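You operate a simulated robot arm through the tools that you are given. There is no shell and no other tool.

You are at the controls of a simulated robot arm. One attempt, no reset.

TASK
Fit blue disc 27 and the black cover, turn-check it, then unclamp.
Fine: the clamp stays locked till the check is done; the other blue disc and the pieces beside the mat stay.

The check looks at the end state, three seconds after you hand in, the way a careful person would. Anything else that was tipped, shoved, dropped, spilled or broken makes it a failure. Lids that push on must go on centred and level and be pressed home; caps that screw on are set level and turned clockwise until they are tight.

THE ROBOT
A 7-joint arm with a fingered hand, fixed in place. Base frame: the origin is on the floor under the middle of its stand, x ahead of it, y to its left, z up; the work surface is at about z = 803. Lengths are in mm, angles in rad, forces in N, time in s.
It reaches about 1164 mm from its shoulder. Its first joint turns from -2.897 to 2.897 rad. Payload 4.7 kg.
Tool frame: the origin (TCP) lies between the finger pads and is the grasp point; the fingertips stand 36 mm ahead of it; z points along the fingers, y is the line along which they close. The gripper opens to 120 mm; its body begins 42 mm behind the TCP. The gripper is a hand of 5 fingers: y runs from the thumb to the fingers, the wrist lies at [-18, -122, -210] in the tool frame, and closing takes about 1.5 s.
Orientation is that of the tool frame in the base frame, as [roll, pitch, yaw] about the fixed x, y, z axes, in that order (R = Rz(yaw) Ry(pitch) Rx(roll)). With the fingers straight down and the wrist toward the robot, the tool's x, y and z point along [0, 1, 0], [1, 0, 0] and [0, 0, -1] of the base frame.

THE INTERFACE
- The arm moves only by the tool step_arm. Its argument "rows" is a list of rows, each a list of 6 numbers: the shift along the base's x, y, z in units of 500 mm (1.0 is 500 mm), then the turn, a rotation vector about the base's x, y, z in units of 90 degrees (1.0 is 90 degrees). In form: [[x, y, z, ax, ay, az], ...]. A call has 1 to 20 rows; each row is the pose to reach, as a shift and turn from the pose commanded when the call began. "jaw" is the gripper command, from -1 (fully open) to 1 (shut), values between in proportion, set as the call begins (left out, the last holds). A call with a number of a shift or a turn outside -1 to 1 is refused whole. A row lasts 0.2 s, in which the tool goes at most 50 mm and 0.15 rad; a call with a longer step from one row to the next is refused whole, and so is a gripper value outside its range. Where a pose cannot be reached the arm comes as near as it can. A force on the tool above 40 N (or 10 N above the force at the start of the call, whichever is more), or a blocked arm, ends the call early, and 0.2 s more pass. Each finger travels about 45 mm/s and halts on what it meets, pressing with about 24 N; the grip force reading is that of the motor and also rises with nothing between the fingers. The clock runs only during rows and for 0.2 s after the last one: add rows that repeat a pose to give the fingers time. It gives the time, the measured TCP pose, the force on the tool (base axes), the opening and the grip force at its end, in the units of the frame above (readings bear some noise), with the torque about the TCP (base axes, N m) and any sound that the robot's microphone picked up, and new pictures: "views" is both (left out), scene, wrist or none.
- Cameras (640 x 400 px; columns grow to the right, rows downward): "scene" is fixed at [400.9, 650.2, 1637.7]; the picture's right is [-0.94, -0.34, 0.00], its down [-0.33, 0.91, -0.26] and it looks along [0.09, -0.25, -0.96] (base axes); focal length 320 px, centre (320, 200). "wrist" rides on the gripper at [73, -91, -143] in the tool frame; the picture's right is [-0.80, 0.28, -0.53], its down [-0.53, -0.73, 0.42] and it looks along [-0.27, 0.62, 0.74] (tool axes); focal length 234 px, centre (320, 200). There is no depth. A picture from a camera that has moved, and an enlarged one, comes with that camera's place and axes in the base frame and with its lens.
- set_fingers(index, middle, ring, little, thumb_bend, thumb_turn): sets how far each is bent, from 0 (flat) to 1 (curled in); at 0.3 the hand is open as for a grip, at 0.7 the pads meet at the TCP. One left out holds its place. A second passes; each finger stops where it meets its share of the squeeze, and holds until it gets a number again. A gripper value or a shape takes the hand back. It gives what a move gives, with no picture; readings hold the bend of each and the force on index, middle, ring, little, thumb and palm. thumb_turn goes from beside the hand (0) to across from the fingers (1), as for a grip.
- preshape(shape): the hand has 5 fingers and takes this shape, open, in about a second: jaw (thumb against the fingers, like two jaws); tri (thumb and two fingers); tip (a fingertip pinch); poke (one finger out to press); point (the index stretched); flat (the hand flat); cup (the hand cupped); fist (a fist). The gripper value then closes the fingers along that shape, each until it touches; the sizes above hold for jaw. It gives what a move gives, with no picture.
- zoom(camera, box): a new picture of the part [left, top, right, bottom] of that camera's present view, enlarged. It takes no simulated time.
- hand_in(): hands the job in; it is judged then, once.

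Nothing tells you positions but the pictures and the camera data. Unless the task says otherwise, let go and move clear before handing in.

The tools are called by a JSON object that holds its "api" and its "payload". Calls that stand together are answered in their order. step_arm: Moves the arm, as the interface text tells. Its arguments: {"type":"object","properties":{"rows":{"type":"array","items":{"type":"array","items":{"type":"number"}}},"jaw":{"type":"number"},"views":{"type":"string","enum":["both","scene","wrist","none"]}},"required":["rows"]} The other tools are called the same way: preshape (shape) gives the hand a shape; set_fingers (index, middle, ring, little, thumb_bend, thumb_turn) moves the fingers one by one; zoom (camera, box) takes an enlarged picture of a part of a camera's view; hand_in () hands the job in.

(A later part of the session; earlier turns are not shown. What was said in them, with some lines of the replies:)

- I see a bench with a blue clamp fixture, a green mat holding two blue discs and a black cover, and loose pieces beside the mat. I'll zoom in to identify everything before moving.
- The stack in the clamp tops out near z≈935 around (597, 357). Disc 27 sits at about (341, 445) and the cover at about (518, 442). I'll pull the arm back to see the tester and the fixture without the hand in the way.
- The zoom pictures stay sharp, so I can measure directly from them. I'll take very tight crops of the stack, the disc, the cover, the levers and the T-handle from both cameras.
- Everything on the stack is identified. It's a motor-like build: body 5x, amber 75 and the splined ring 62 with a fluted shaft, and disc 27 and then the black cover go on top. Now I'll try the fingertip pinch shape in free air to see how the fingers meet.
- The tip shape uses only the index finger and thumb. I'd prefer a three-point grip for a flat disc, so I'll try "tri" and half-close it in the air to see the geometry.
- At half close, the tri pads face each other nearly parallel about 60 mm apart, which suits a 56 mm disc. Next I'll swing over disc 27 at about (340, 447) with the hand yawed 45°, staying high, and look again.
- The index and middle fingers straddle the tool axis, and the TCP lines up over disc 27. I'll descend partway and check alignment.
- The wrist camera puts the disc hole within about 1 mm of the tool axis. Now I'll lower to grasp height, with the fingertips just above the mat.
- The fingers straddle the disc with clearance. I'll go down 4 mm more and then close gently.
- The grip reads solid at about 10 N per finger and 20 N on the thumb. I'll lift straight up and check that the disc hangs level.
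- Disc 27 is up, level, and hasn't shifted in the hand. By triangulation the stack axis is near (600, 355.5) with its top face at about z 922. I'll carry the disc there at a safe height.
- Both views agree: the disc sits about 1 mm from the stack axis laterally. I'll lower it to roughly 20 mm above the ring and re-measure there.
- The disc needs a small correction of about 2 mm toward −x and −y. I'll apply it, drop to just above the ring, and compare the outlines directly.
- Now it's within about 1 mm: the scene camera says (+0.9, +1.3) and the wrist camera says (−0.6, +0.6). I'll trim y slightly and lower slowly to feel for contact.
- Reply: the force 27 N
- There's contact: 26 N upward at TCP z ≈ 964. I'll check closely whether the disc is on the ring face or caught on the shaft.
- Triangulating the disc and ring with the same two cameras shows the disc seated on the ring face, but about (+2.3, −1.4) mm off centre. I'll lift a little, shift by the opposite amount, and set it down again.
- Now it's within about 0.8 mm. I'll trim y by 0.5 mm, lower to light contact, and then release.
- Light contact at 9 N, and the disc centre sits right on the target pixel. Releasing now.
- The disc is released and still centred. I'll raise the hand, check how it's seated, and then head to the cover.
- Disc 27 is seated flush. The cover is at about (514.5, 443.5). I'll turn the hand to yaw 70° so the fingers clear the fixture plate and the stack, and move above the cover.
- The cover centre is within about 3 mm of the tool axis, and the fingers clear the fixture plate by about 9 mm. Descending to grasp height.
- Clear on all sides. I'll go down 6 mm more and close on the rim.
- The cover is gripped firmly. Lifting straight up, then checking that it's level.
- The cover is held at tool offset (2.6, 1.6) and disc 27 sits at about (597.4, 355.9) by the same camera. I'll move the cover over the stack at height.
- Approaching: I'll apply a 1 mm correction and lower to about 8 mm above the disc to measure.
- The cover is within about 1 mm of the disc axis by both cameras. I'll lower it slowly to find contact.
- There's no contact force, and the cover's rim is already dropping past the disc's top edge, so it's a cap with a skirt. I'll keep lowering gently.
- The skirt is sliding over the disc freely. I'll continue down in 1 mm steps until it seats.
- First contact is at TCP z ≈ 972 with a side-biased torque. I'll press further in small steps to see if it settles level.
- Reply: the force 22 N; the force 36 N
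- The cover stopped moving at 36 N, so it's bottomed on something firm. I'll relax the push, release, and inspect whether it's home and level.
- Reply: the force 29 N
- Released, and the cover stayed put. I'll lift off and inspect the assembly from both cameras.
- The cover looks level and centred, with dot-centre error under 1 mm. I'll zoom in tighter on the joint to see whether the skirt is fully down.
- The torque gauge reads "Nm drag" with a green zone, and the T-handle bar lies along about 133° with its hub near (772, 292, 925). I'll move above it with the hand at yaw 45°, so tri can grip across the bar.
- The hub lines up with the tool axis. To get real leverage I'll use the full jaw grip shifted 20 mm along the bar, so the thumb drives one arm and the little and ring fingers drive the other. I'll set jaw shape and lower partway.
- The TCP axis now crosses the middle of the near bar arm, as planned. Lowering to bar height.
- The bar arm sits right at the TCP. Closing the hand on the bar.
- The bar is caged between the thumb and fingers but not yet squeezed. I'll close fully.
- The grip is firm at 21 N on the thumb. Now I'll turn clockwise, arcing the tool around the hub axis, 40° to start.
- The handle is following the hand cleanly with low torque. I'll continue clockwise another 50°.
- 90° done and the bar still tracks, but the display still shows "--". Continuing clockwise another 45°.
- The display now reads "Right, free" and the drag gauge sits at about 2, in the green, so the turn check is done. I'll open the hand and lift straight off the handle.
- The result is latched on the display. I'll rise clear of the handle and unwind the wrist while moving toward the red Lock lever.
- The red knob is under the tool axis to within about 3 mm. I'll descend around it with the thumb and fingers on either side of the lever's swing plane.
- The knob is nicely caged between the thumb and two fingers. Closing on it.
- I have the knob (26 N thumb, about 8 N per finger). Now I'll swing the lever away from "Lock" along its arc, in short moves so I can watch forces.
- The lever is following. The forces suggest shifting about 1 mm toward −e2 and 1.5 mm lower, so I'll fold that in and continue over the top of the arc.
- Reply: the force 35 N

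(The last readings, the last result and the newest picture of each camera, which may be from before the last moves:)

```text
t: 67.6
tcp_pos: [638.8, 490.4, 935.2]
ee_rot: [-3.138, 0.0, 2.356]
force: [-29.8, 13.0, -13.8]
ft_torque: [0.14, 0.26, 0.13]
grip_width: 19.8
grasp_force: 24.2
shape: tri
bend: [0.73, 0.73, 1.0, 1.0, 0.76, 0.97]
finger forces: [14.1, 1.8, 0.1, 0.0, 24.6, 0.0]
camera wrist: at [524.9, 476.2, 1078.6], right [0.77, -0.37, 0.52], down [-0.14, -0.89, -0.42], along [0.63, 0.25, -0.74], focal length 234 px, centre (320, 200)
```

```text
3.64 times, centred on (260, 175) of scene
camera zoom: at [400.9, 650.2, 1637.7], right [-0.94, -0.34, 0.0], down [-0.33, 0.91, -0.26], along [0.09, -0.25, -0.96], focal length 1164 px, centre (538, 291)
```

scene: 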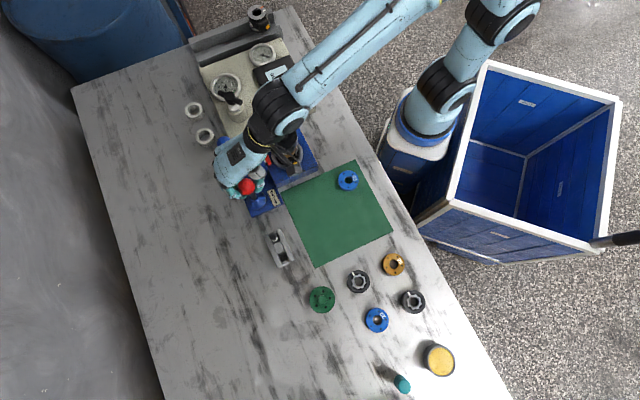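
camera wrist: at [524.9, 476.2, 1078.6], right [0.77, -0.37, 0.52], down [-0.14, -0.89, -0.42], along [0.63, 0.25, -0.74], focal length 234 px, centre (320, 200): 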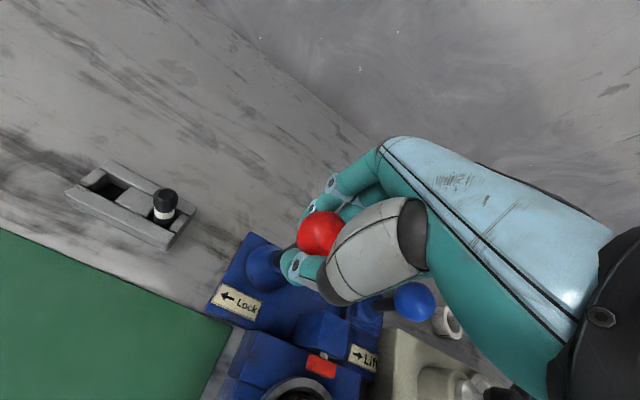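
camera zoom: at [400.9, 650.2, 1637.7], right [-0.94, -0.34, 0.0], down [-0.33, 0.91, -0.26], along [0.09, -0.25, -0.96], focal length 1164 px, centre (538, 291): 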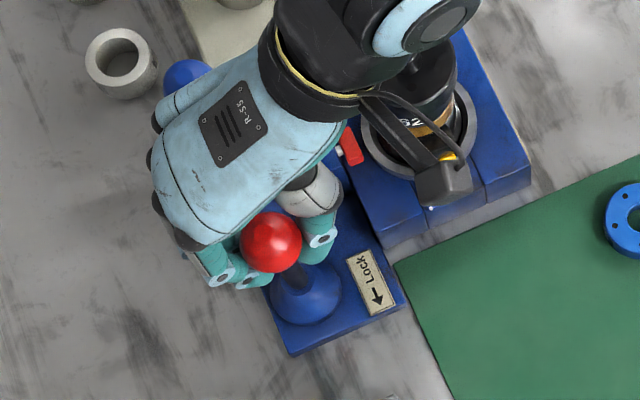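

The red clamp pad has backed away from the body, and the lever is now upright and resisting at 30 N, which looks like an end stop. I'll zoom in on the clamp.

{"api": "zoom", "payload": {"camera": "scene", "box": [255, 135, 310, 175]}}

{"api": "zoom", "payload": {"camera": "wrist", "box": [230, 300, 390, 400]}}

{"api": "zoom", "payload": {"camera": "scene", "box": [225, 165, 285, 220]}}

```text
10.00 times, centred on (282, 155) of scene
camera zoom: at [400.9, 650.2, 1637.7], right [-0.94, -0.34, 0.0], down [-0.33, 0.91, -0.26], along [0.09, -0.25, -0.96], focal length 3200 px, centre (695, 650)
```

zoom: 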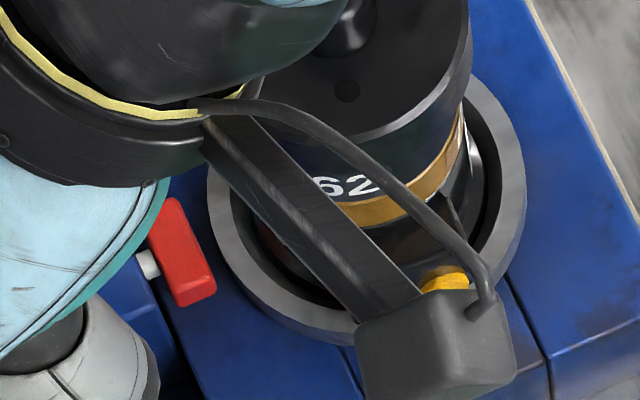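

```text
4.00 times, centred on (310, 350) of wrist
camera zoom: at [524.9, 476.2, 1078.6], right [0.77, -0.37, 0.52], down [-0.14, -0.89, -0.42], along [0.63, 0.25, -0.74], focal length 937 px, centre (360, -400)
```

zoom: 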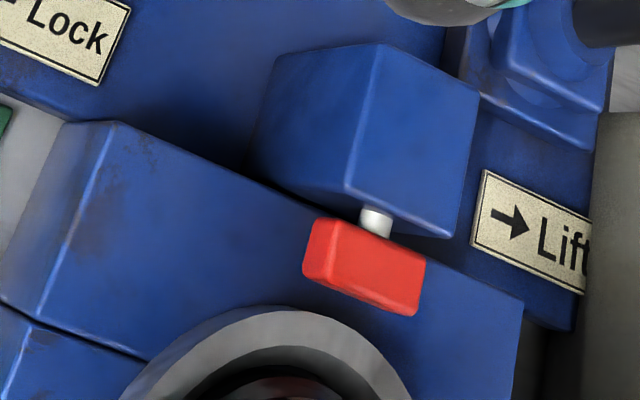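

```text
7.27 times, centred on (255, 192) of scene
camera zoom: at [400.9, 650.2, 1637.7], right [-0.94, -0.34, 0.0], down [-0.33, 0.91, -0.26], along [0.09, -0.25, -0.96], focal length 2327 px, centre (793, 254)
```

zoom: 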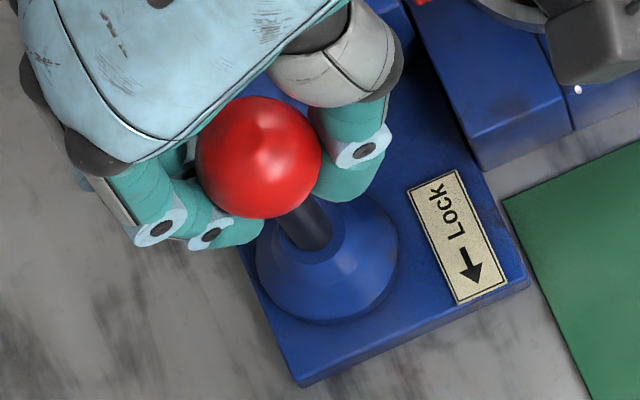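

The pad is fully retracted and the lever is on its unlocked stop. I'll ease off the push slightly and open the hand.

{"api": "step_arm", "payload": {"rows": [[-0.0022, 0.002, 0, 0, 0, 0], [-0.0022, 0.002, 0, 0, 0, 0]], "views": "none"}}

{"api": "step_arm", "payload": {"rows": [[0, 0, 0, 0, 0, 0], [0, 0, 0, 0, 0, 0], [0, 0, 0, 0, 0, 0], [0, 0, 0, 0, 0, 0], [0, 0, 0, 0, 0, 0], [0, 0, 0, 0, 0, 0], [0, 0, 0, 0, 0, 0]], "jaw": -0.5, "views": "both"}}

{"api": "zoom", "payload": {"camera": "wrist", "box": [200, 180, 400, 340]}}

{"api": "zoom", "payload": {"camera": "scene", "box": [225, 165, 285, 220]}}

```text
t: 68.2
tcp_pos: [638.9, 490.0, 935.2]
ee_rot: [-3.14, 0.0, 2.355]
force: [-23.5, 8.7, -13.1]
ft_torque: [0.06, 0.21, 0.07]
grip_width: 19.7
grasp_force: 23.9
shape: tri
bend: [0.73, 0.73, 1.0, 1.0, 0.76, 0.97]
finger forces: [13.6, 2.6, 0.0, 0.1, 23.9, 0.0]
```

```text
t: 69.8
tcp_pos: [638.5, 489.8, 934.9]
ee_rot: [3.141, 0.001, 2.356]
force: [-0.5, -0.7, -0.5]
ft_torque: [-0.01, -0.02, 0.02]
grip_width: 89.9
grasp_force: 0.0
shape: tri
bend: [0.26, 0.36, 0.99, 0.99, 0.56, 0.99]
finger forces: [0.0, 0.0, 0.0, 0.0, 0.0, 0.0]
camera wrist: at [524.8, 476.0, 1078.8], right [0.77, -0.37, 0.53], down [-0.14, -0.89, -0.42], along [0.63, 0.25, -0.74], focal length 234 px, centre (320, 200)
```

scene: 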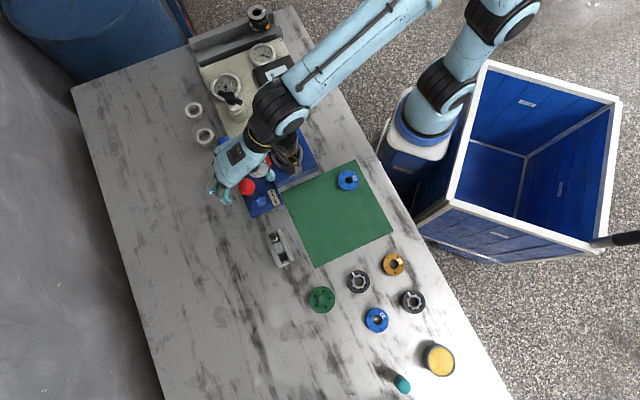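
wrist: 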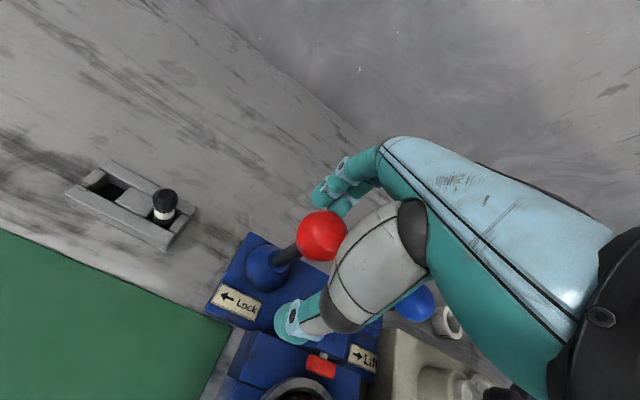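

```text
2.50 times, centred on (300, 260) of wrist
camera zoom: at [524.8, 476.0, 1078.8], right [0.77, -0.37, 0.53], down [-0.14, -0.89, -0.42], along [0.63, 0.25, -0.74], focal length 585 px, centre (370, 50)
```

zoom: 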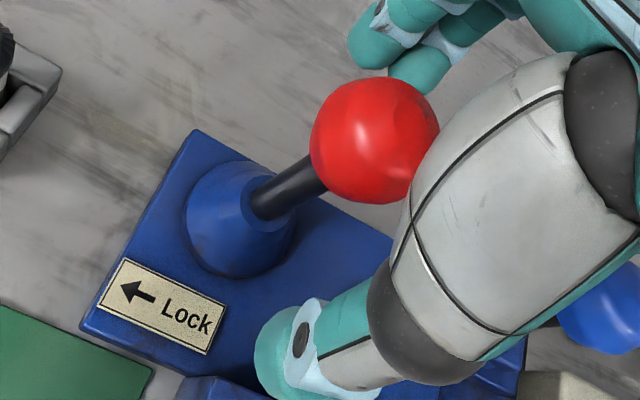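

```text
7.27 times, centred on (255, 192) of scene
camera zoom: at [400.9, 650.2, 1637.7], right [-0.94, -0.34, 0.0], down [-0.33, 0.91, -0.26], along [0.09, -0.25, -0.96], focal length 2327 px, centre (793, 254)
```

zoom: 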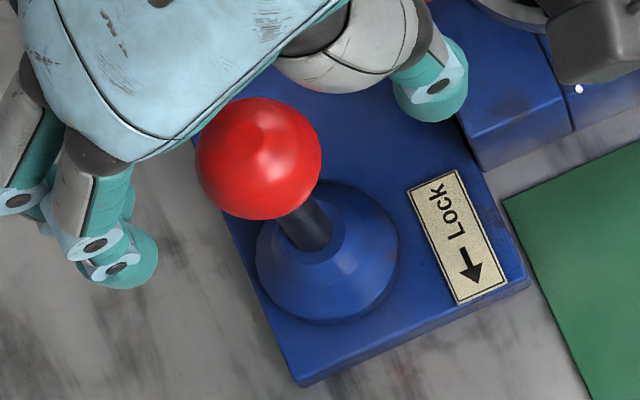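

The lever stays at its stop, unlocked. I'll raise the hand straight up and retreat for a final inspection.

{"api": "step_arm", "payload": {"rows": [[0, 0, 0.04, 0, 0, 0], [0, 0, 0.1, 0, 0, 0], [0, 0, 0.18, 0, 0, 0], [0, 0, 0.26, 0, 0, 0], [-0.06, -0.03, 0.3, 0, 0, 0], [-0.14, -0.07, 0.32, 0, 0, 0], [-0.22, -0.12, 0.32, 0, 0, 0], [-0.3, -0.17, 0.32, 0, 0, 0], [-0.38, -0.22, 0.32, 0, 0, 0], [-0.45, -0.27, 0.32, 0, 0, 0], [-0.5, -0.32, 0.32, 0, 0, 0]], "views": "both"}}

{"api": "zoom", "payload": {"camera": "scene", "box": [210, 110, 330, 220]}}

{"api": "zoom", "payload": {"camera": "scene", "box": [264, 120, 312, 165]}}

{"api": "zoom", "payload": {"camera": "scene", "box": [190, 40, 320, 130]}}

{"api": "zoom", "payload": {"camera": "wrist", "box": [180, 100, 340, 220]}}

```text
t: 72.2
tcp_pos: [390.0, 327.8, 1098.1]
ee_rot: [3.141, 0.0, 2.357]
force: [0.5, -0.1, -0.9]
ft_torque: [-0.03, 0.01, 0.0]
grip_width: 89.7
grasp_force: 0.2
shape: tri
bend: [0.26, 0.36, 0.99, 0.99, 0.56, 0.99]
finger forces: [0.0, 0.0, 0.0, 0.0, 0.1, 0.0]
camera wrist: at [274.9, 314.4, 1241.8], right [0.77, -0.37, 0.53], down [-0.14, -0.89, -0.42], along [0.63, 0.25, -0.74], focal length 234 px, centre (320, 200)
```

scene: 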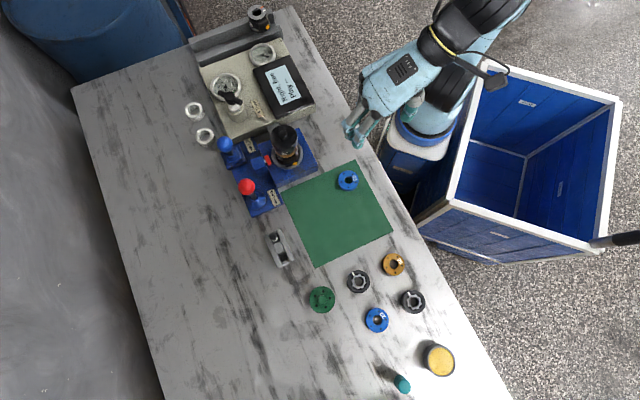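
wrist: 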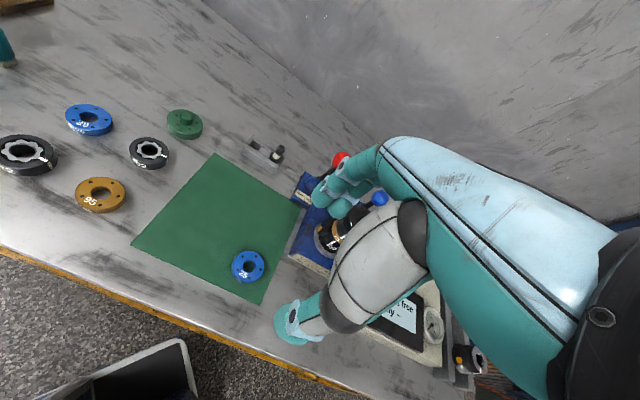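

```text
3.64 times, centred on (270, 165) of scene
camera zoom: at [400.9, 650.2, 1637.7], right [-0.94, -0.34, 0.0], down [-0.33, 0.91, -0.26], along [0.09, -0.25, -0.96], focal length 1164 px, centre (502, 327)
```

zoom: 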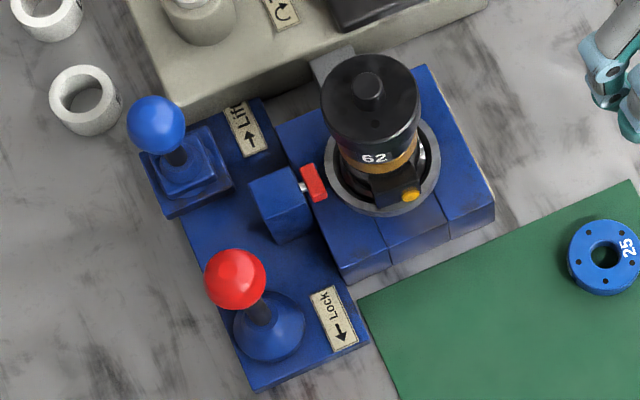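

```text
8.89 times, centred on (288, 142) of scene
camera zoom: at [400.9, 650.2, 1637.7], right [-0.94, -0.34, 0.0], down [-0.33, 0.91, -0.26], along [0.09, -0.25, -0.96], focal length 2844 px, centre (604, 711)
```

zoom: 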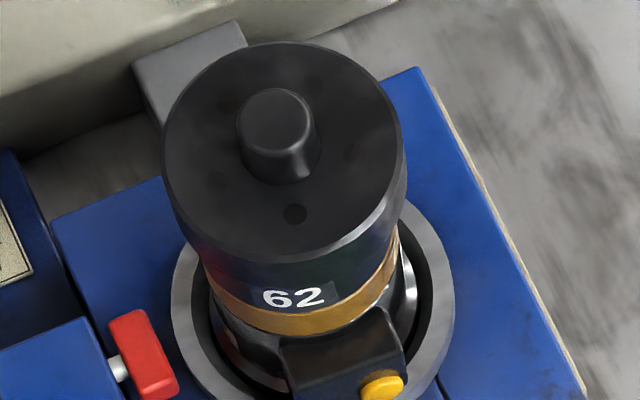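

```text
4.44 times, centred on (255, 85) of scene
camera zoom: at [400.9, 650.2, 1637.7], right [-0.94, -0.34, 0.0], down [-0.33, 0.91, -0.26], along [0.09, -0.25, -0.96], focal length 1422 px, centre (609, 711)
```

zoom: 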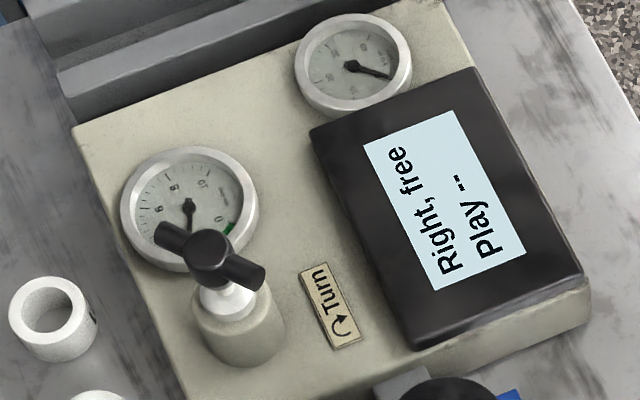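

```text
3.33 times, centred on (260, 160) of wrist
camera zoom: at [274.9, 314.4, 1241.8], right [0.77, -0.37, 0.53], down [-0.14, -0.89, -0.42], along [0.63, 0.25, -0.74], focal length 781 px, centre (520, 333)
```

zoom: 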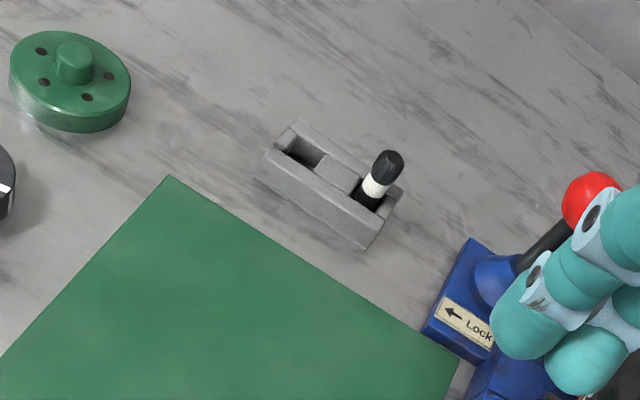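

Everything looks right: the pad is retracted, the display is latched at "Right, free", and disc 25 and the other pieces haven't moved. Before handing in I want a lower-angle look at the cover joint to be sure it's home and level.

{"api": "step_arm", "payload": {"rows": [[0.02, -0.05, -0.03, 0, 0, -0.035], [0.04, -0.1, -0.06, 0, 0, -0.07], [0.06, -0.15, -0.1, 0, 0, -0.105], [0.085, -0.2, -0.14, 0, 0, -0.14], [0.105, -0.25, -0.18, 0, 0, -0.175], [0.125, -0.3, -0.21, 0, 0, -0.21], [0.145, -0.345, -0.24, 0, 0, -0.245], [0.167, -0.389, -0.26, 0, 0, -0.278], [0.167, -0.389, -0.26, 0, 0, -0.278]], "views": "both"}}

{"api": "zoom", "payload": {"camera": "wrist", "box": [200, 0, 320, 100]}}

```text
t: 74.2
tcp_pos: [473.6, 135.7, 962.9]
ee_rot: [3.141, 0.001, 1.919]
force: [-0.2, -0.2, -0.5]
ft_torque: [-0.01, 0.0, 0.03]
grip_width: 90.0
grasp_force: 0.2
shape: tri
bend: [0.26, 0.36, 0.99, 0.99, 0.56, 0.99]
finger forces: [0.0, 0.0, 0.1, 0.0, 0.0, 0.0]
camera wrist: at [363.8, 172.5, 1107.3], right [0.54, -0.66, 0.53], down [-0.51, -0.75, -0.42], along [0.67, -0.04, -0.74], focal length 234 px, centre (320, 200)
```

scene: 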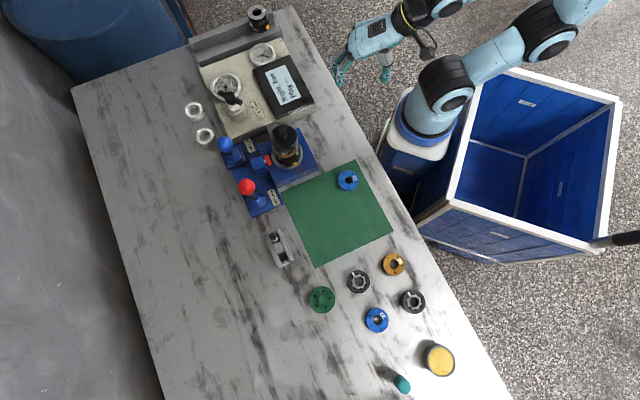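
wrist: 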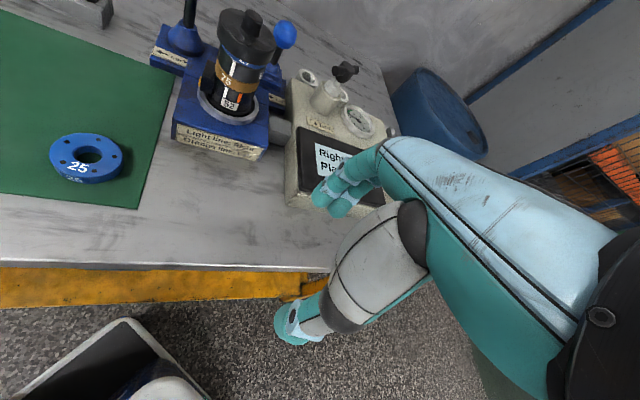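

```text
4.00 times, centred on (260, 50) of wrist
camera zoom: at [363.8, 172.5, 1107.3], right [0.54, -0.66, 0.53], down [-0.51, -0.75, -0.42], along [0.67, -0.04, -0.74], focal length 937 px, centre (560, 800)
```

zoom: 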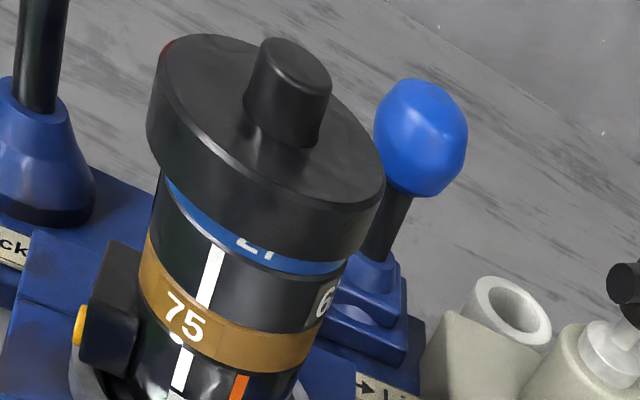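

This view is very informative. I'll zoom on the joint and also read the instruction label on the front of the fixture.

{"api": "zoom", "payload": {"camera": "wrist", "box": [215, 30, 279, 70]}}

{"api": "zoom", "payload": {"camera": "wrist", "box": [165, 110, 275, 165]}}

{"api": "zoom", "payload": {"camera": "wrist", "box": [205, 5, 285, 55]}}

{"api": "zoom", "payload": {"camera": "wrist", "box": [195, 60, 265, 125]}}

```text
10.00 times, centred on (247, 50) of wrist
camera zoom: at [363.8, 172.5, 1107.3], right [0.54, -0.66, 0.53], down [-0.51, -0.75, -0.42], along [0.67, -0.04, -0.74], focal length 2342 px, centre (1050, 1700)
```

zoom: 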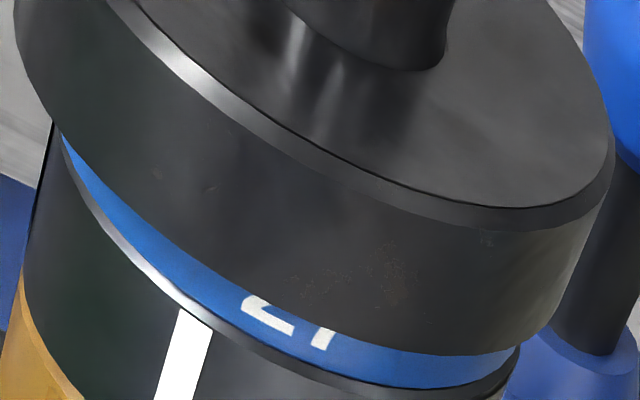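

```text
5.82 times, centred on (220, 138) of wrist
camera zoom: at [363.8, 172.5, 1107.3], right [0.54, -0.66, 0.53], down [-0.51, -0.75, -0.42], along [0.67, -0.04, -0.74], focal length 1362 px, centre (902, 564)
```

zoom: 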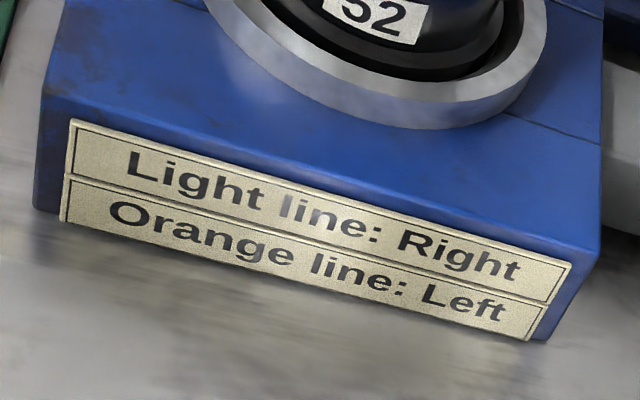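

```text
8.00 times, centred on (245, 30) of wrist
camera zoom: at [363.8, 172.5, 1107.3], right [0.54, -0.66, 0.53], down [-0.51, -0.75, -0.42], along [0.67, -0.04, -0.74], focal length 1873 px, centre (920, 1560)
```

zoom: 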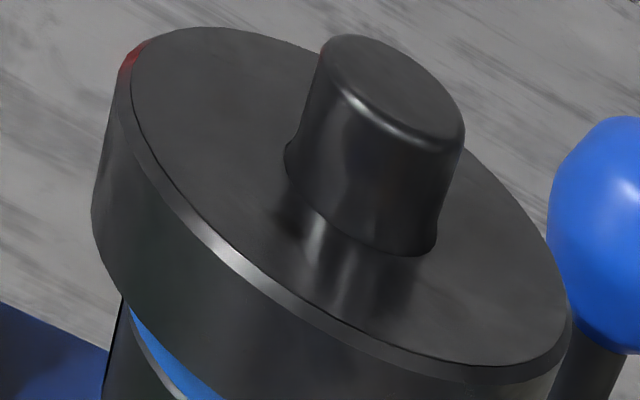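

```text
6.15 times, centred on (230, 92) of wrist
camera zoom: at [363.8, 172.5, 1107.3], right [0.54, -0.66, 0.53], down [-0.51, -0.75, -0.42], along [0.67, -0.04, -0.74], focal length 1441 px, centre (874, 862)
```

zoom: 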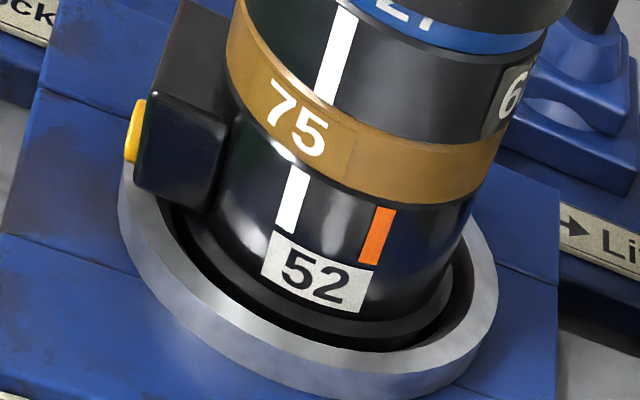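

The label confirms "Light line: Right", which matches the "Right" result, and the ring's white mark is on the white line. I'll measure the blue strip left and right at higher magnification to confirm the cover is level.

{"api": "zoom", "payload": {"camera": "wrist", "box": [214, 30, 248, 52]}}

{"api": "zoom", "payload": {"camera": "wrist", "box": [236, 46, 276, 72]}}

```text
16.00 times, centred on (231, 41) of wrist
camera zoom: at [363.8, 172.5, 1107.3], right [0.54, -0.66, 0.53], down [-0.51, -0.75, -0.42], along [0.67, -0.04, -0.74], focal length 3747 px, centre (1744, 2744)
```

zoom: 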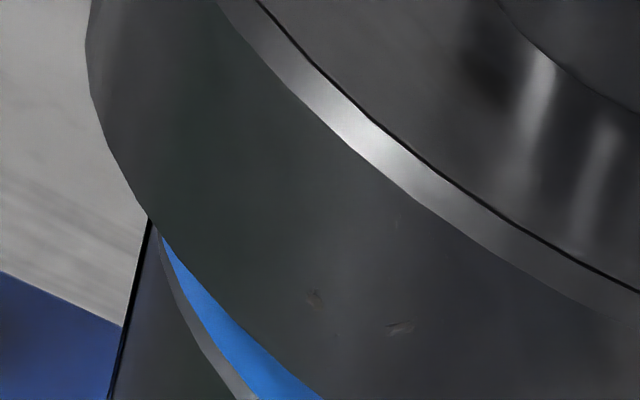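

```text
15.38 times, centred on (256, 59) of wrist
camera zoom: at [363.8, 172.5, 1107.3], right [0.54, -0.66, 0.53], down [-0.51, -0.75, -0.42], along [0.67, -0.04, -0.74], focal length 3603 px, centre (1305, 2369)
```

zoom: 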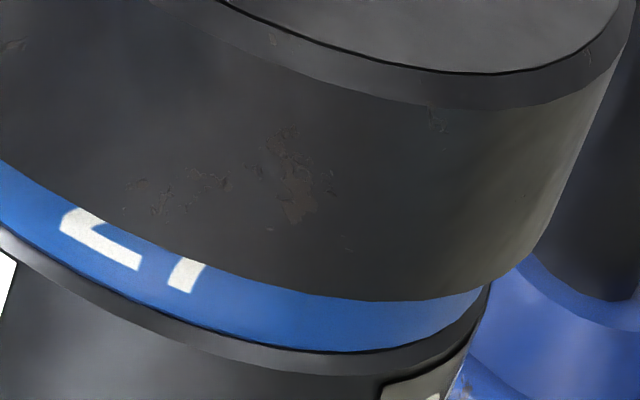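

The strip measures within about 1 mm all round, so the cover is essentially level. For certainty I'll give it one centred press: three fingertips straddling the knob, pushing evenly on the cover face. First I'll move above it.

{"api": "step_arm", "payload": {"rows": [[0, 0, 0.08, 0, 0, 0], [0, 0, 0.17, 0, 0, 0.03], [0.01, 0.02, 0.25, 0, 0, 0.06], [0.04, 0.08, 0.27, 0, 0, 0.1], [0.08, 0.15, 0.27, 0, 0, 0.14], [0.12, 0.22, 0.27, 0, 0, 0.18], [0.16, 0.29, 0.27, 0, 0, 0.22], [0.2, 0.36, 0.27, 0, 0, 0.26], [0.235, 0.42, 0.25, 0, 0, 0.278], [0.2474, 0.4428, 0.2, 0, 0, 0.278], [0.2474, 0.4428, 0.15, 0, 0, 0.278], [0.2474, 0.4428, 0.15, 0, 0, 0.278]], "jaw": 0.4, "views": "both"}}

{"api": "zoom", "payload": {"camera": "wrist", "box": [220, 180, 400, 340]}}

{"api": "zoom", "payload": {"camera": "scene", "box": [250, 90, 330, 160]}}

```text
t: 76.8
tcp_pos: [595.3, 357.0, 1039.4]
ee_rot: [-3.141, 0.001, 2.357]
force: [-0.2, 0.0, -1.1]
ft_torque: [-0.02, -0.03, -0.01]
grip_width: 36.1
grasp_force: 0.0
shape: tri
bend: [0.74, 0.54, 0.99, 0.99, 0.74, 1.0]
finger forces: [0.1, 0.0, 0.0, 0.0, 0.0, 0.0]
camera wrist: at [480.4, 343.2, 1183.0], right [0.77, -0.37, 0.53], down [-0.14, -0.89, -0.42], along [0.63, 0.25, -0.74], focal length 234 px, centre (320, 200)
```

scene: 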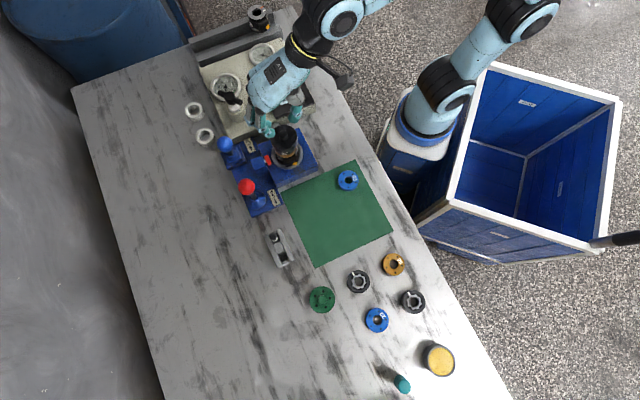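
wrist: 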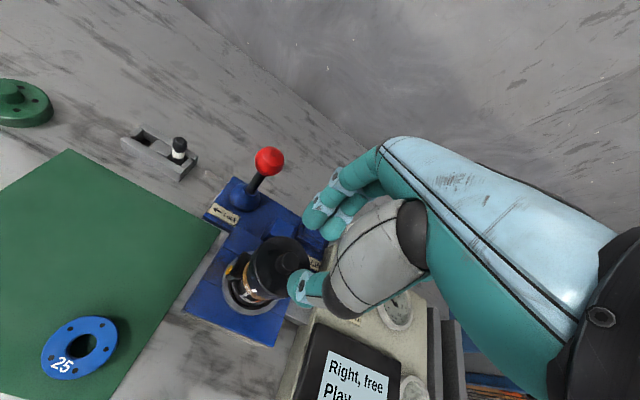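

```text
2.50 times, centred on (310, 260) of wrist
camera zoom: at [480.4, 343.2, 1183.0], right [0.77, -0.37, 0.53], down [-0.14, -0.89, -0.42], along [0.63, 0.25, -0.74], focal length 585 px, centre (345, 50)
```

zoom: 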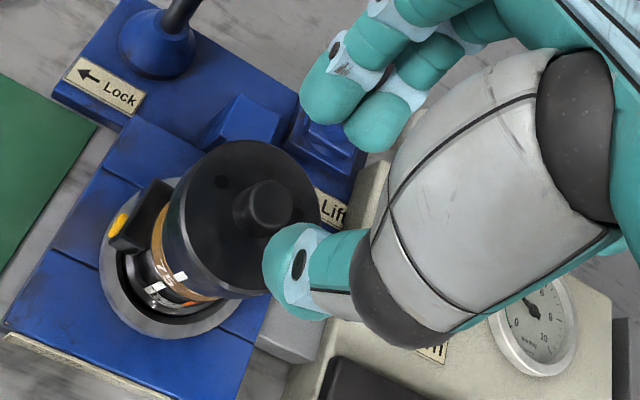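

```text
5.71 times, centred on (290, 125) of scene
camera zoom: at [400.9, 650.2, 1637.7], right [-0.94, -0.34, 0.0], down [-0.33, 0.91, -0.26], along [0.09, -0.25, -0.96], focal length 1828 px, centre (491, 629)
```

zoom: 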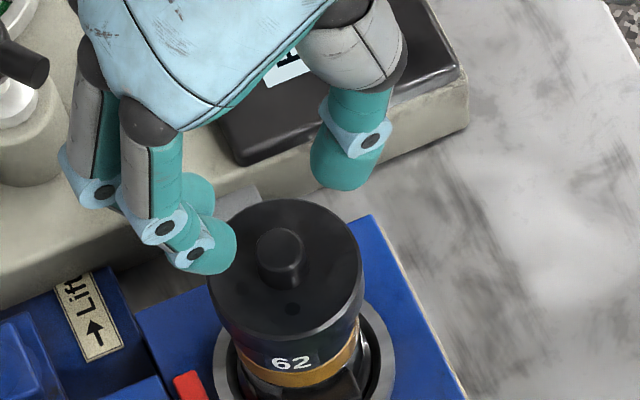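

Alignment over the cover knob is within 1 mm. I'll lower so the fingertips straddle the knob and then press gently.

{"api": "step_arm", "payload": {"rows": [[0.001, -0.0005, -0.03, 0, 0, 0], [0.001, -0.0005, -0.06, 0, 0, 0], [0.001, -0.0005, -0.078, 0, 0, 0], [0.001, -0.0005, -0.078, 0, 0, 0]], "views": "none"}}

{"api": "zoom", "payload": {"camera": "wrist", "box": [240, 190, 380, 310]}}

{"api": "zoom", "payload": {"camera": "scene", "box": [262, 110, 312, 150]}}

```text
t: 77.8
tcp_pos: [596.0, 355.0, 1001.9]
ee_rot: [-3.141, 0.0, 2.355]
force: [0.5, 0.3, 0.5]
ft_torque: [0.0, 0.0, 0.01]
grip_width: 36.4
grasp_force: 0.1
shape: tri
bend: [0.74, 0.54, 0.99, 0.99, 0.74, 1.0]
finger forces: [0.0, 0.1, 0.1, 0.1, 0.0, 0.1]
```

```text
3.33 times, centred on (310, 250) of wrist
camera zoom: at [481.5, 342.7, 1144.9], right [0.77, -0.37, 0.53], down [-0.14, -0.89, -0.42], along [0.63, 0.25, -0.74], focal length 781 px, centre (353, 33)
```

zoom: 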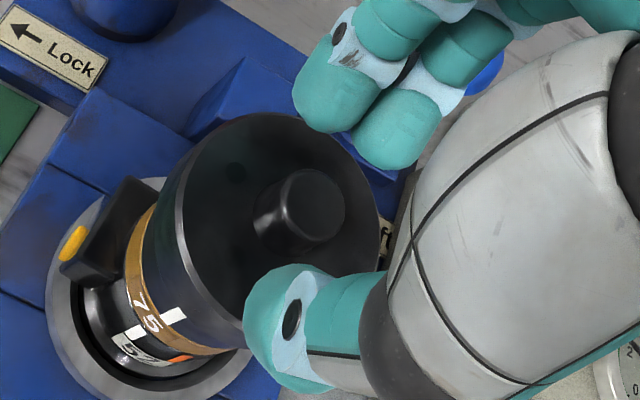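

```text
10.00 times, centred on (287, 130) of scene
camera zoom: at [400.9, 650.2, 1637.7], right [-0.94, -0.34, 0.0], down [-0.33, 0.91, -0.26], along [0.09, -0.25, -0.96], focal length 3200 px, centre (650, 900)
```

zoom: 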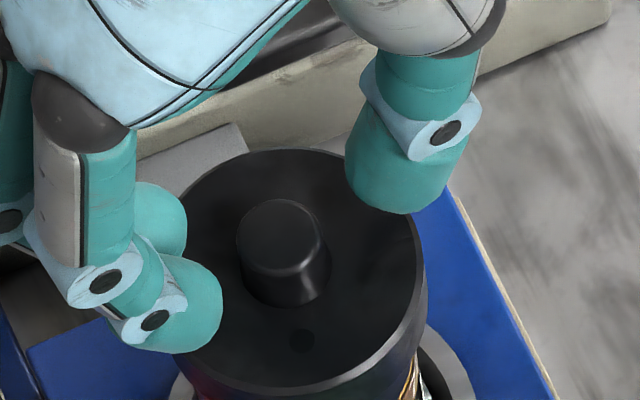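

The tips are close to the rim, so I'll narrow the grip slightly toward the knob before pressing.

{"api": "step_arm", "payload": {"rows": [[0, 0, 0, 0, 0, 0], [0, 0, -0.004, 0, 0, 0], [0, 0, -0.01, 0, 0, 0], [0, 0, -0.014, 0, 0, 0], [0, 0, -0.018, 0, 0, 0]], "jaw": 0.56, "views": "none"}}

{"api": "zoom", "payload": {"camera": "wrist", "box": [240, 190, 380, 310]}}

{"api": "zoom", "payload": {"camera": "scene", "box": [262, 110, 312, 150]}}

```text
t: 79.0
tcp_pos: [596.1, 357.1, 993.9]
ee_rot: [-3.14, 0.0, 2.354]
force: [-0.3, -0.2, -0.1]
ft_torque: [0.04, 0.01, -0.01]
grip_width: 26.7
grasp_force: 0.1
shape: tri
bend: [0.73, 0.58, 0.99, 0.99, 0.74, 1.0]
finger forces: [0.0, 0.1, 0.1, 0.0, 0.1, 0.0]
```

```text
3.33 times, centred on (310, 250) of wrist
camera zoom: at [482.5, 343.1, 1136.5], right [0.77, -0.37, 0.53], down [-0.14, -0.89, -0.42], along [0.63, 0.25, -0.74], focal length 781 px, centre (353, 33)
```

zoom: 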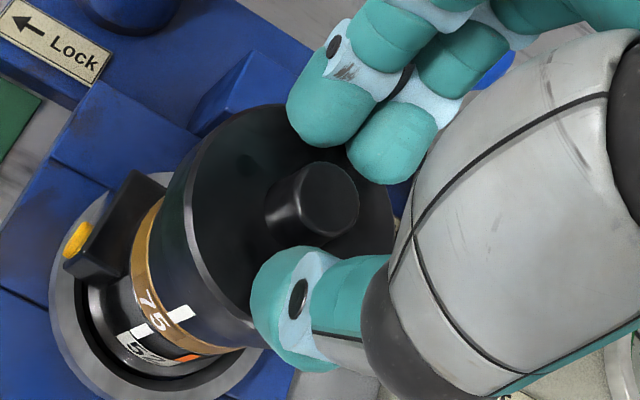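

```text
10.00 times, centred on (287, 130) of scene
camera zoom: at [400.9, 650.2, 1637.7], right [-0.94, -0.34, 0.0], down [-0.33, 0.91, -0.26], along [0.09, -0.25, -0.96], focal length 3200 px, centre (650, 900)
```

zoom: 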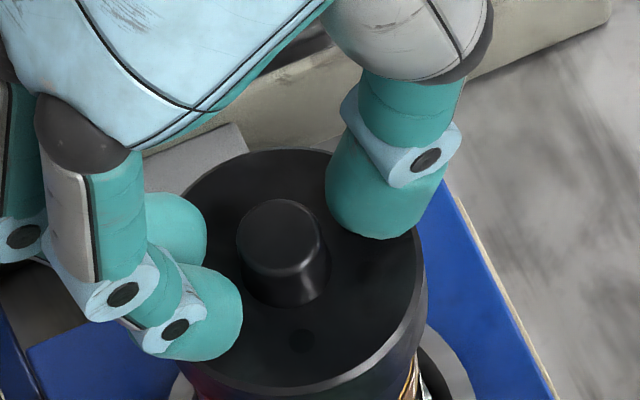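

{"api": "step_arm", "payload": {"rows": [[0, 0, -0.002, 0, 0, 0], [0, 0, -0.004, 0, 0, 0], [0, 0, -0.006, 0, 0, 0], [0, 0, -0.008, 0, 0, 0]], "views": "none"}}

```text
t: 80.0
tcp_pos: [596.5, 356.2, 989.3]
ee_rot: [3.137, -0.001, 2.355]
force: [-1.6, 0.3, 12.5]
ft_torque: [-0.22, 0.33, 0.01]
grip_width: 27.2
grasp_force: 0.1
shape: tri
bend: [0.73, 0.58, 0.99, 0.99, 0.75, 1.0]
finger forces: [0.8, 0.0, 0.0, 0.1, 12.6, 0.0]
```

Only the thumb touched, near the rim, which isn't an even press. I'll back off, then shift so the thumb tip comes down on the centre of the knob instead.

{"api": "step_arm", "payload": {"rows": [[0, 0, 0.02, 0, 0, 0], [0, 0, 0.06, 0, 0, 0], [0, 0, 0.1, 0, 0, 0], [0.026, 0.018, 0.1, 0, 0, 0], [0.05, 0.036, 0.1, 0, 0, 0], [0.05, 0.036, 0.07, 0, 0, 0], [0.05, 0.036, 0.07, 0, 0, 0]], "views": "both"}}

{"api": "zoom", "payload": {"camera": "wrist", "box": [220, 190, 380, 330]}}

{"api": "zoom", "payload": {"camera": "scene", "box": [262, 100, 322, 150]}}

```text
t: 81.6
tcp_pos: [621.8, 372.9, 1023.6]
ee_rot: [3.141, 0.001, 2.357]
force: [0.2, 0.8, 0.0]
ft_torque: [0.0, -0.02, 0.0]
grip_width: 26.8
grasp_force: 0.0
shape: tri
bend: [0.73, 0.58, 0.99, 0.99, 0.74, 1.0]
finger forces: [0.0, 0.1, 0.0, 0.0, 0.0, 0.1]
camera wrist: at [506.9, 359.9, 1166.8], right [0.77, -0.37, 0.53], down [-0.14, -0.89, -0.42], along [0.63, 0.25, -0.74], focal length 234 px, centre (320, 200)
```

scene: 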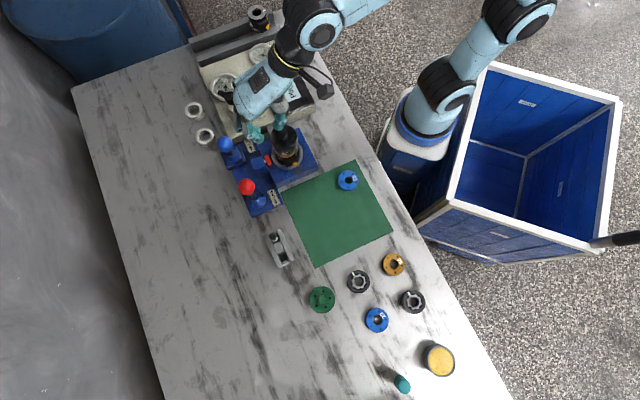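
wrist: 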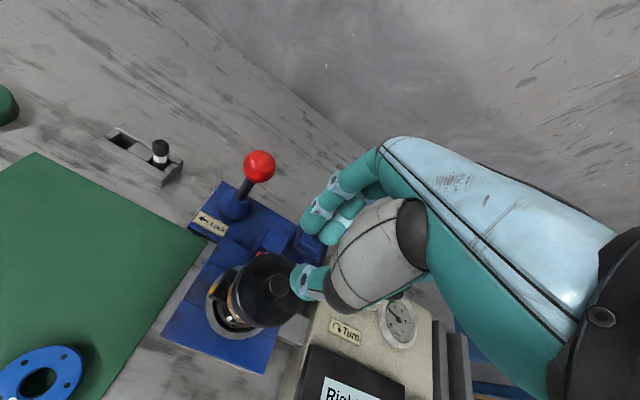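

```text
2.86 times, centred on (300, 260) of wrist
camera zoom: at [506.9, 359.9, 1166.8], right [0.77, -0.37, 0.53], down [-0.14, -0.89, -0.42], along [0.63, 0.25, -0.74], focal length 669 px, centre (377, 29)
```

zoom: 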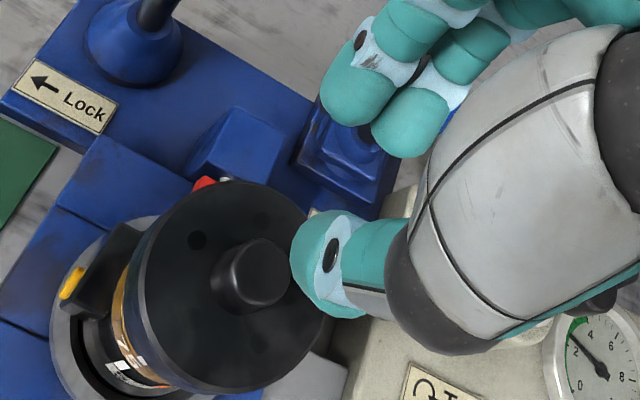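

```text
8.00 times, centred on (292, 125) of scene
camera zoom: at [400.9, 650.2, 1637.7], right [-0.94, -0.34, 0.0], down [-0.33, 0.91, -0.26], along [0.09, -0.25, -0.96], focal length 2560 px, centre (544, 800)
```

zoom: 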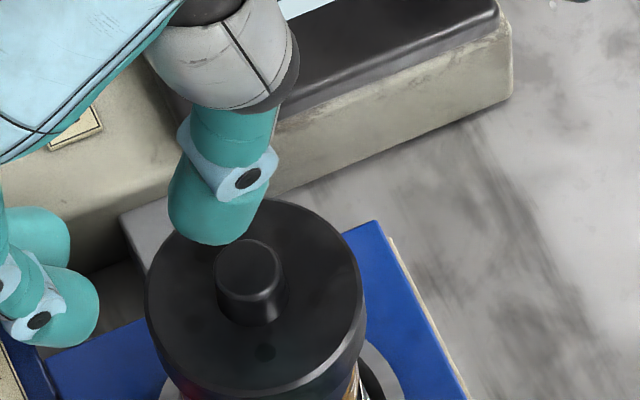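

The cover is unmoved. The thumb tip is nearly over the knob centre, so I'll nudge it 3 mm and lower slowly onto the knob for a centred press.

{"api": "step_arm", "payload": {"rows": [[-0.007, -0.005, -0.01, 0, 0, 0], [-0.007, -0.005, -0.024, 0, 0, 0], [-0.007, -0.005, -0.03, 0, 0, 0], [-0.007, -0.005, -0.033, 0, 0, 0], [-0.007, -0.005, -0.036, 0, 0, 0], [-0.007, -0.005, -0.038, 0, 0, 0], [-0.007, -0.005, -0.04, 0, 0, 0]], "views": "none"}}

{"api": "zoom", "payload": {"camera": "wrist", "box": [220, 190, 380, 330]}}

{"api": "zoom", "payload": {"camera": "scene", "box": [262, 110, 322, 160]}}

```text
t: 83.2
tcp_pos: [618.3, 371.7, 1005.3]
ee_rot: [3.139, 0.001, 2.356]
force: [-1.1, -2.0, 16.3]
ft_torque: [-0.34, 0.36, -0.02]
grip_width: 27.2
grasp_force: 0.0
shape: tri
bend: [0.73, 0.58, 0.99, 0.99, 0.75, 1.0]
finger forces: [0.0, 0.0, 0.1, 0.1, 16.1, 0.0]
```

```text
2.86 times, centred on (300, 260) of wrist
camera zoom: at [503.2, 358.2, 1149.0], right [0.76, -0.37, 0.53], down [-0.14, -0.89, -0.43], along [0.63, 0.25, -0.73], focal length 669 px, centre (377, 29)
```

zoom: 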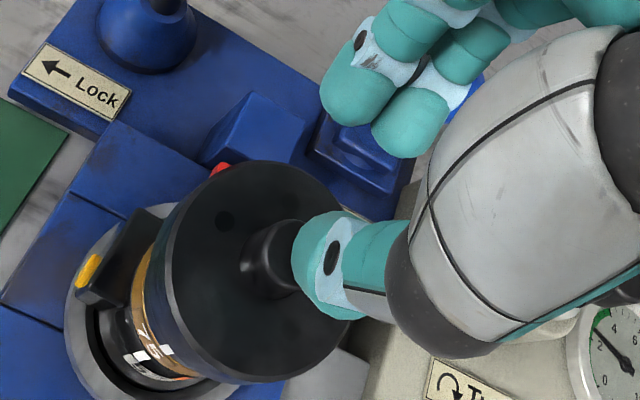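

```text
8.00 times, centred on (292, 135) of scene
camera zoom: at [400.9, 650.2, 1637.7], right [-0.94, -0.34, 0.0], down [-0.33, 0.91, -0.26], along [0.09, -0.25, -0.96], focal length 2560 px, centre (544, 720)
```

zoom: 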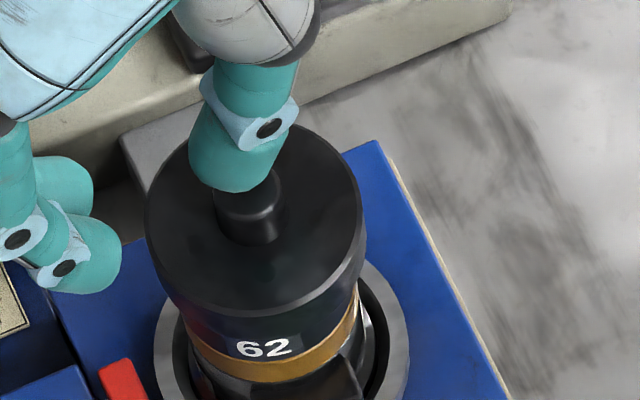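

Contact is on the knob top, close to centre. Pressing to about 35 N.

{"api": "step_arm", "payload": {"rows": [[0, 0, -0.001, 0, 0, 0], [0, 0, -0.002, 0, 0, 0], [0, 0, -0.003, 0, 0, 0], [0, 0, -0.003, 0, 0, 0]], "views": "none"}}

{"api": "zoom", "payload": {"camera": "scene", "box": [262, 110, 322, 160]}}

```text
t: 84.3
tcp_pos: [619.4, 373.4, 1006.5]
ee_rot: [3.134, 0.0, 2.354]
force: [-1.7, -0.4, 10.6]
ft_torque: [-0.21, 0.33, 0.02]
grip_width: 27.2
grasp_force: 0.1
shape: tri
bend: [0.73, 0.58, 0.99, 0.99, 0.74, 1.0]
finger forces: [0.0, 0.0, 0.1, 0.0, 10.2, 0.0]
stopped in row 4: the force on the tool passed its limit at 41 N (the readings are from after the stop); the commanded pose is now the measured one
```

```text
8.00 times, centred on (292, 135) of scene
camera zoom: at [400.9, 650.2, 1637.7], right [-0.94, -0.34, 0.0], down [-0.33, 0.91, -0.26], along [0.09, -0.25, -0.96], focal length 2560 px, centre (544, 720)
```

zoom: 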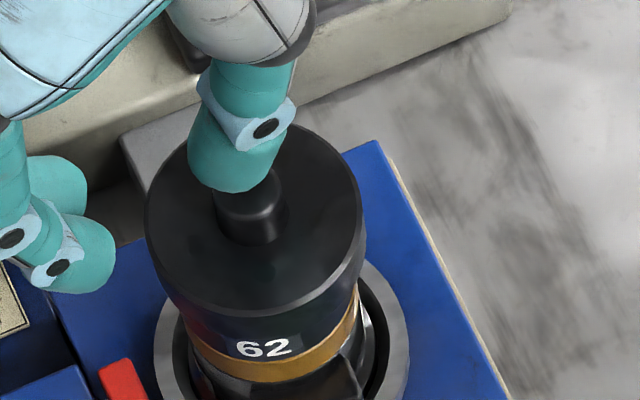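

Pressed to 41 N and the cover didn't budge, so it's home. I'll rise straight up and withdraw clear.

{"api": "step_arm", "payload": {"rows": [[0, 0, 0.03, 0, 0, 0], [0, 0, 0.1, 0, 0, 0], [0, 0, 0.18, 0, 0, 0], [-0.04, -0.02, 0.22, 0, 0, 0], [-0.12, -0.05, 0.22, 0, 0, 0], [-0.2, -0.09, 0.22, 0, 0, 0], [-0.28, -0.13, 0.22, 0, 0, 0], [-0.36, -0.17, 0.22, 0, 0, 0], [-0.44, -0.2, 0.22, 0, 0, 0], [-0.5, -0.22, 0.22, 0, 0, 0]], "jaw": -0.4, "views": "both"}}

{"api": "zoom", "payload": {"camera": "scene", "box": [264, 120, 312, 165]}}

{"api": "zoom", "payload": {"camera": "scene", "box": [180, 40, 340, 220]}}

{"api": "zoom", "payload": {"camera": "scene", "box": [250, 150, 480, 400]}}

```text
t: 86.5
tcp_pos: [369.4, 261.7, 1111.6]
ee_rot: [3.136, -0.001, 2.355]
force: [-0.3, 0.7, -0.3]
ft_torque: [-0.06, 0.03, 0.03]
grip_width: 83.8
grasp_force: 0.0
shape: tri
bend: [0.73, 0.37, 0.99, 0.99, 0.6, 0.99]
finger forces: [0.0, 0.1, 0.1, 0.1, 0.1, 0.0]
camera wrist: at [254.9, 248.2, 1255.8], right [0.76, -0.37, 0.53], down [-0.14, -0.89, -0.43], along [0.63, 0.25, -0.73], focal length 234 px, centre (320, 200)
```

scene: 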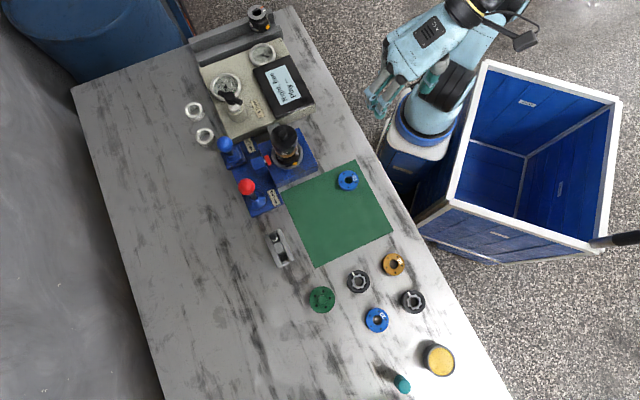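
wrist: 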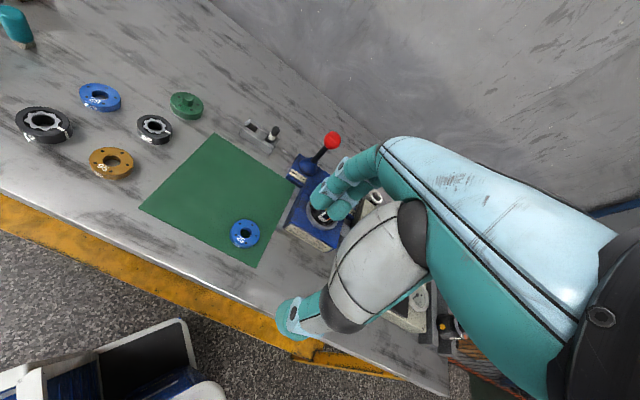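

```text
8.89 times, centred on (288, 142) of scene
camera zoom: at [400.9, 650.2, 1637.7], right [-0.94, -0.34, 0.0], down [-0.33, 0.91, -0.26], along [0.09, -0.25, -0.96], focal length 2844 px, centre (604, 711)
```

zoom: 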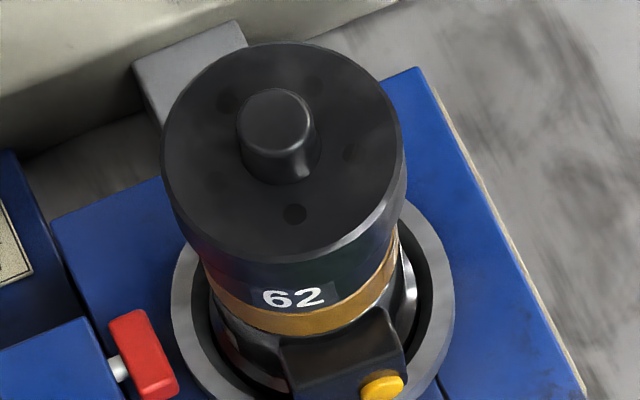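

```text
2.22 times, centred on (260, 130) of scene
camera zoom: at [400.9, 650.2, 1637.7], right [-0.94, -0.34, 0.0], down [-0.33, 0.91, -0.26], along [0.09, -0.25, -0.96], focal length 711 px, centre (453, 356)
```

zoom: 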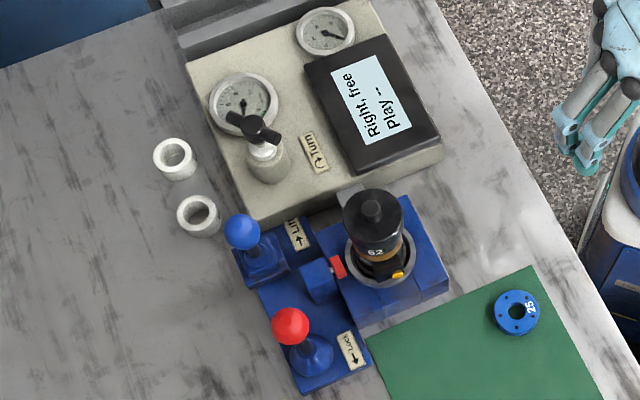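

```text
1.60 times, centred on (365, 275) of scene
camera zoom: at [400.9, 650.2, 1637.7], right [-0.94, -0.34, 0.0], down [-0.33, 0.91, -0.26], along [0.09, -0.25, -0.96], focal length 512 px, centre (248, 80)
```

zoom: 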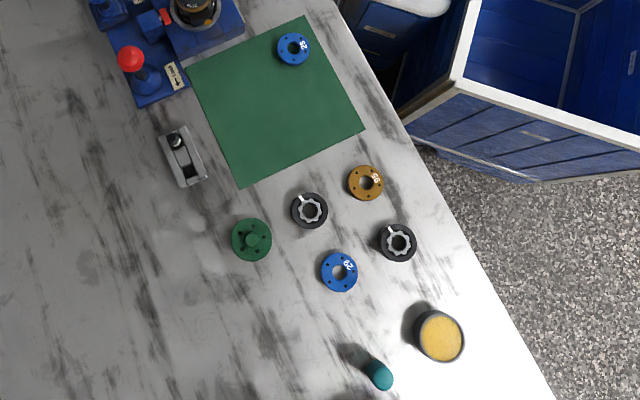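

The end state looks right:
- **Stack:** disc 27 is seated and the black cover is level, centred and pressed home.
- **Turn check:** the tester reads "Right, free".
- **Clamp:** the pad is retracted and the lever is on its unlocked stop.
- **Everything else:** disc 25 and the pieces beside the mat are where they started, and the hand is clear.

Handing in.

{"api": "hand_in", "payload": {}}

```text
The job is handed in.
```

The job is handed in: disc 27 and the black cover are fitted, the assembly is turn-checked, and the clamp is open.

- **Disc 27:** it sits flat on the splined ring, centred to within about 1 mm.
- **Black cover:** it went on level. A final press to 41 N on its knob didn't move it, so I take it to be fully home.
- **Turn check:** I turned the handle 135° clockwise with the clamp still locked. The display read "Right, free" and the drag gauge sat in the green at about 2 Nm. "Right" matches the fixture label for the white line. The "Play" line stayed at "--" because I left the Lift lever alone.
- **Clamp:** only after that reading did I move the red lever. The clamp pad is retracted and the lever stays at its unlocked stop.

Disc 25 and the pieces beside the mat look to be where they started in the last pictures, and the hand is clear of the bench. The result of the judging was not shown to me.
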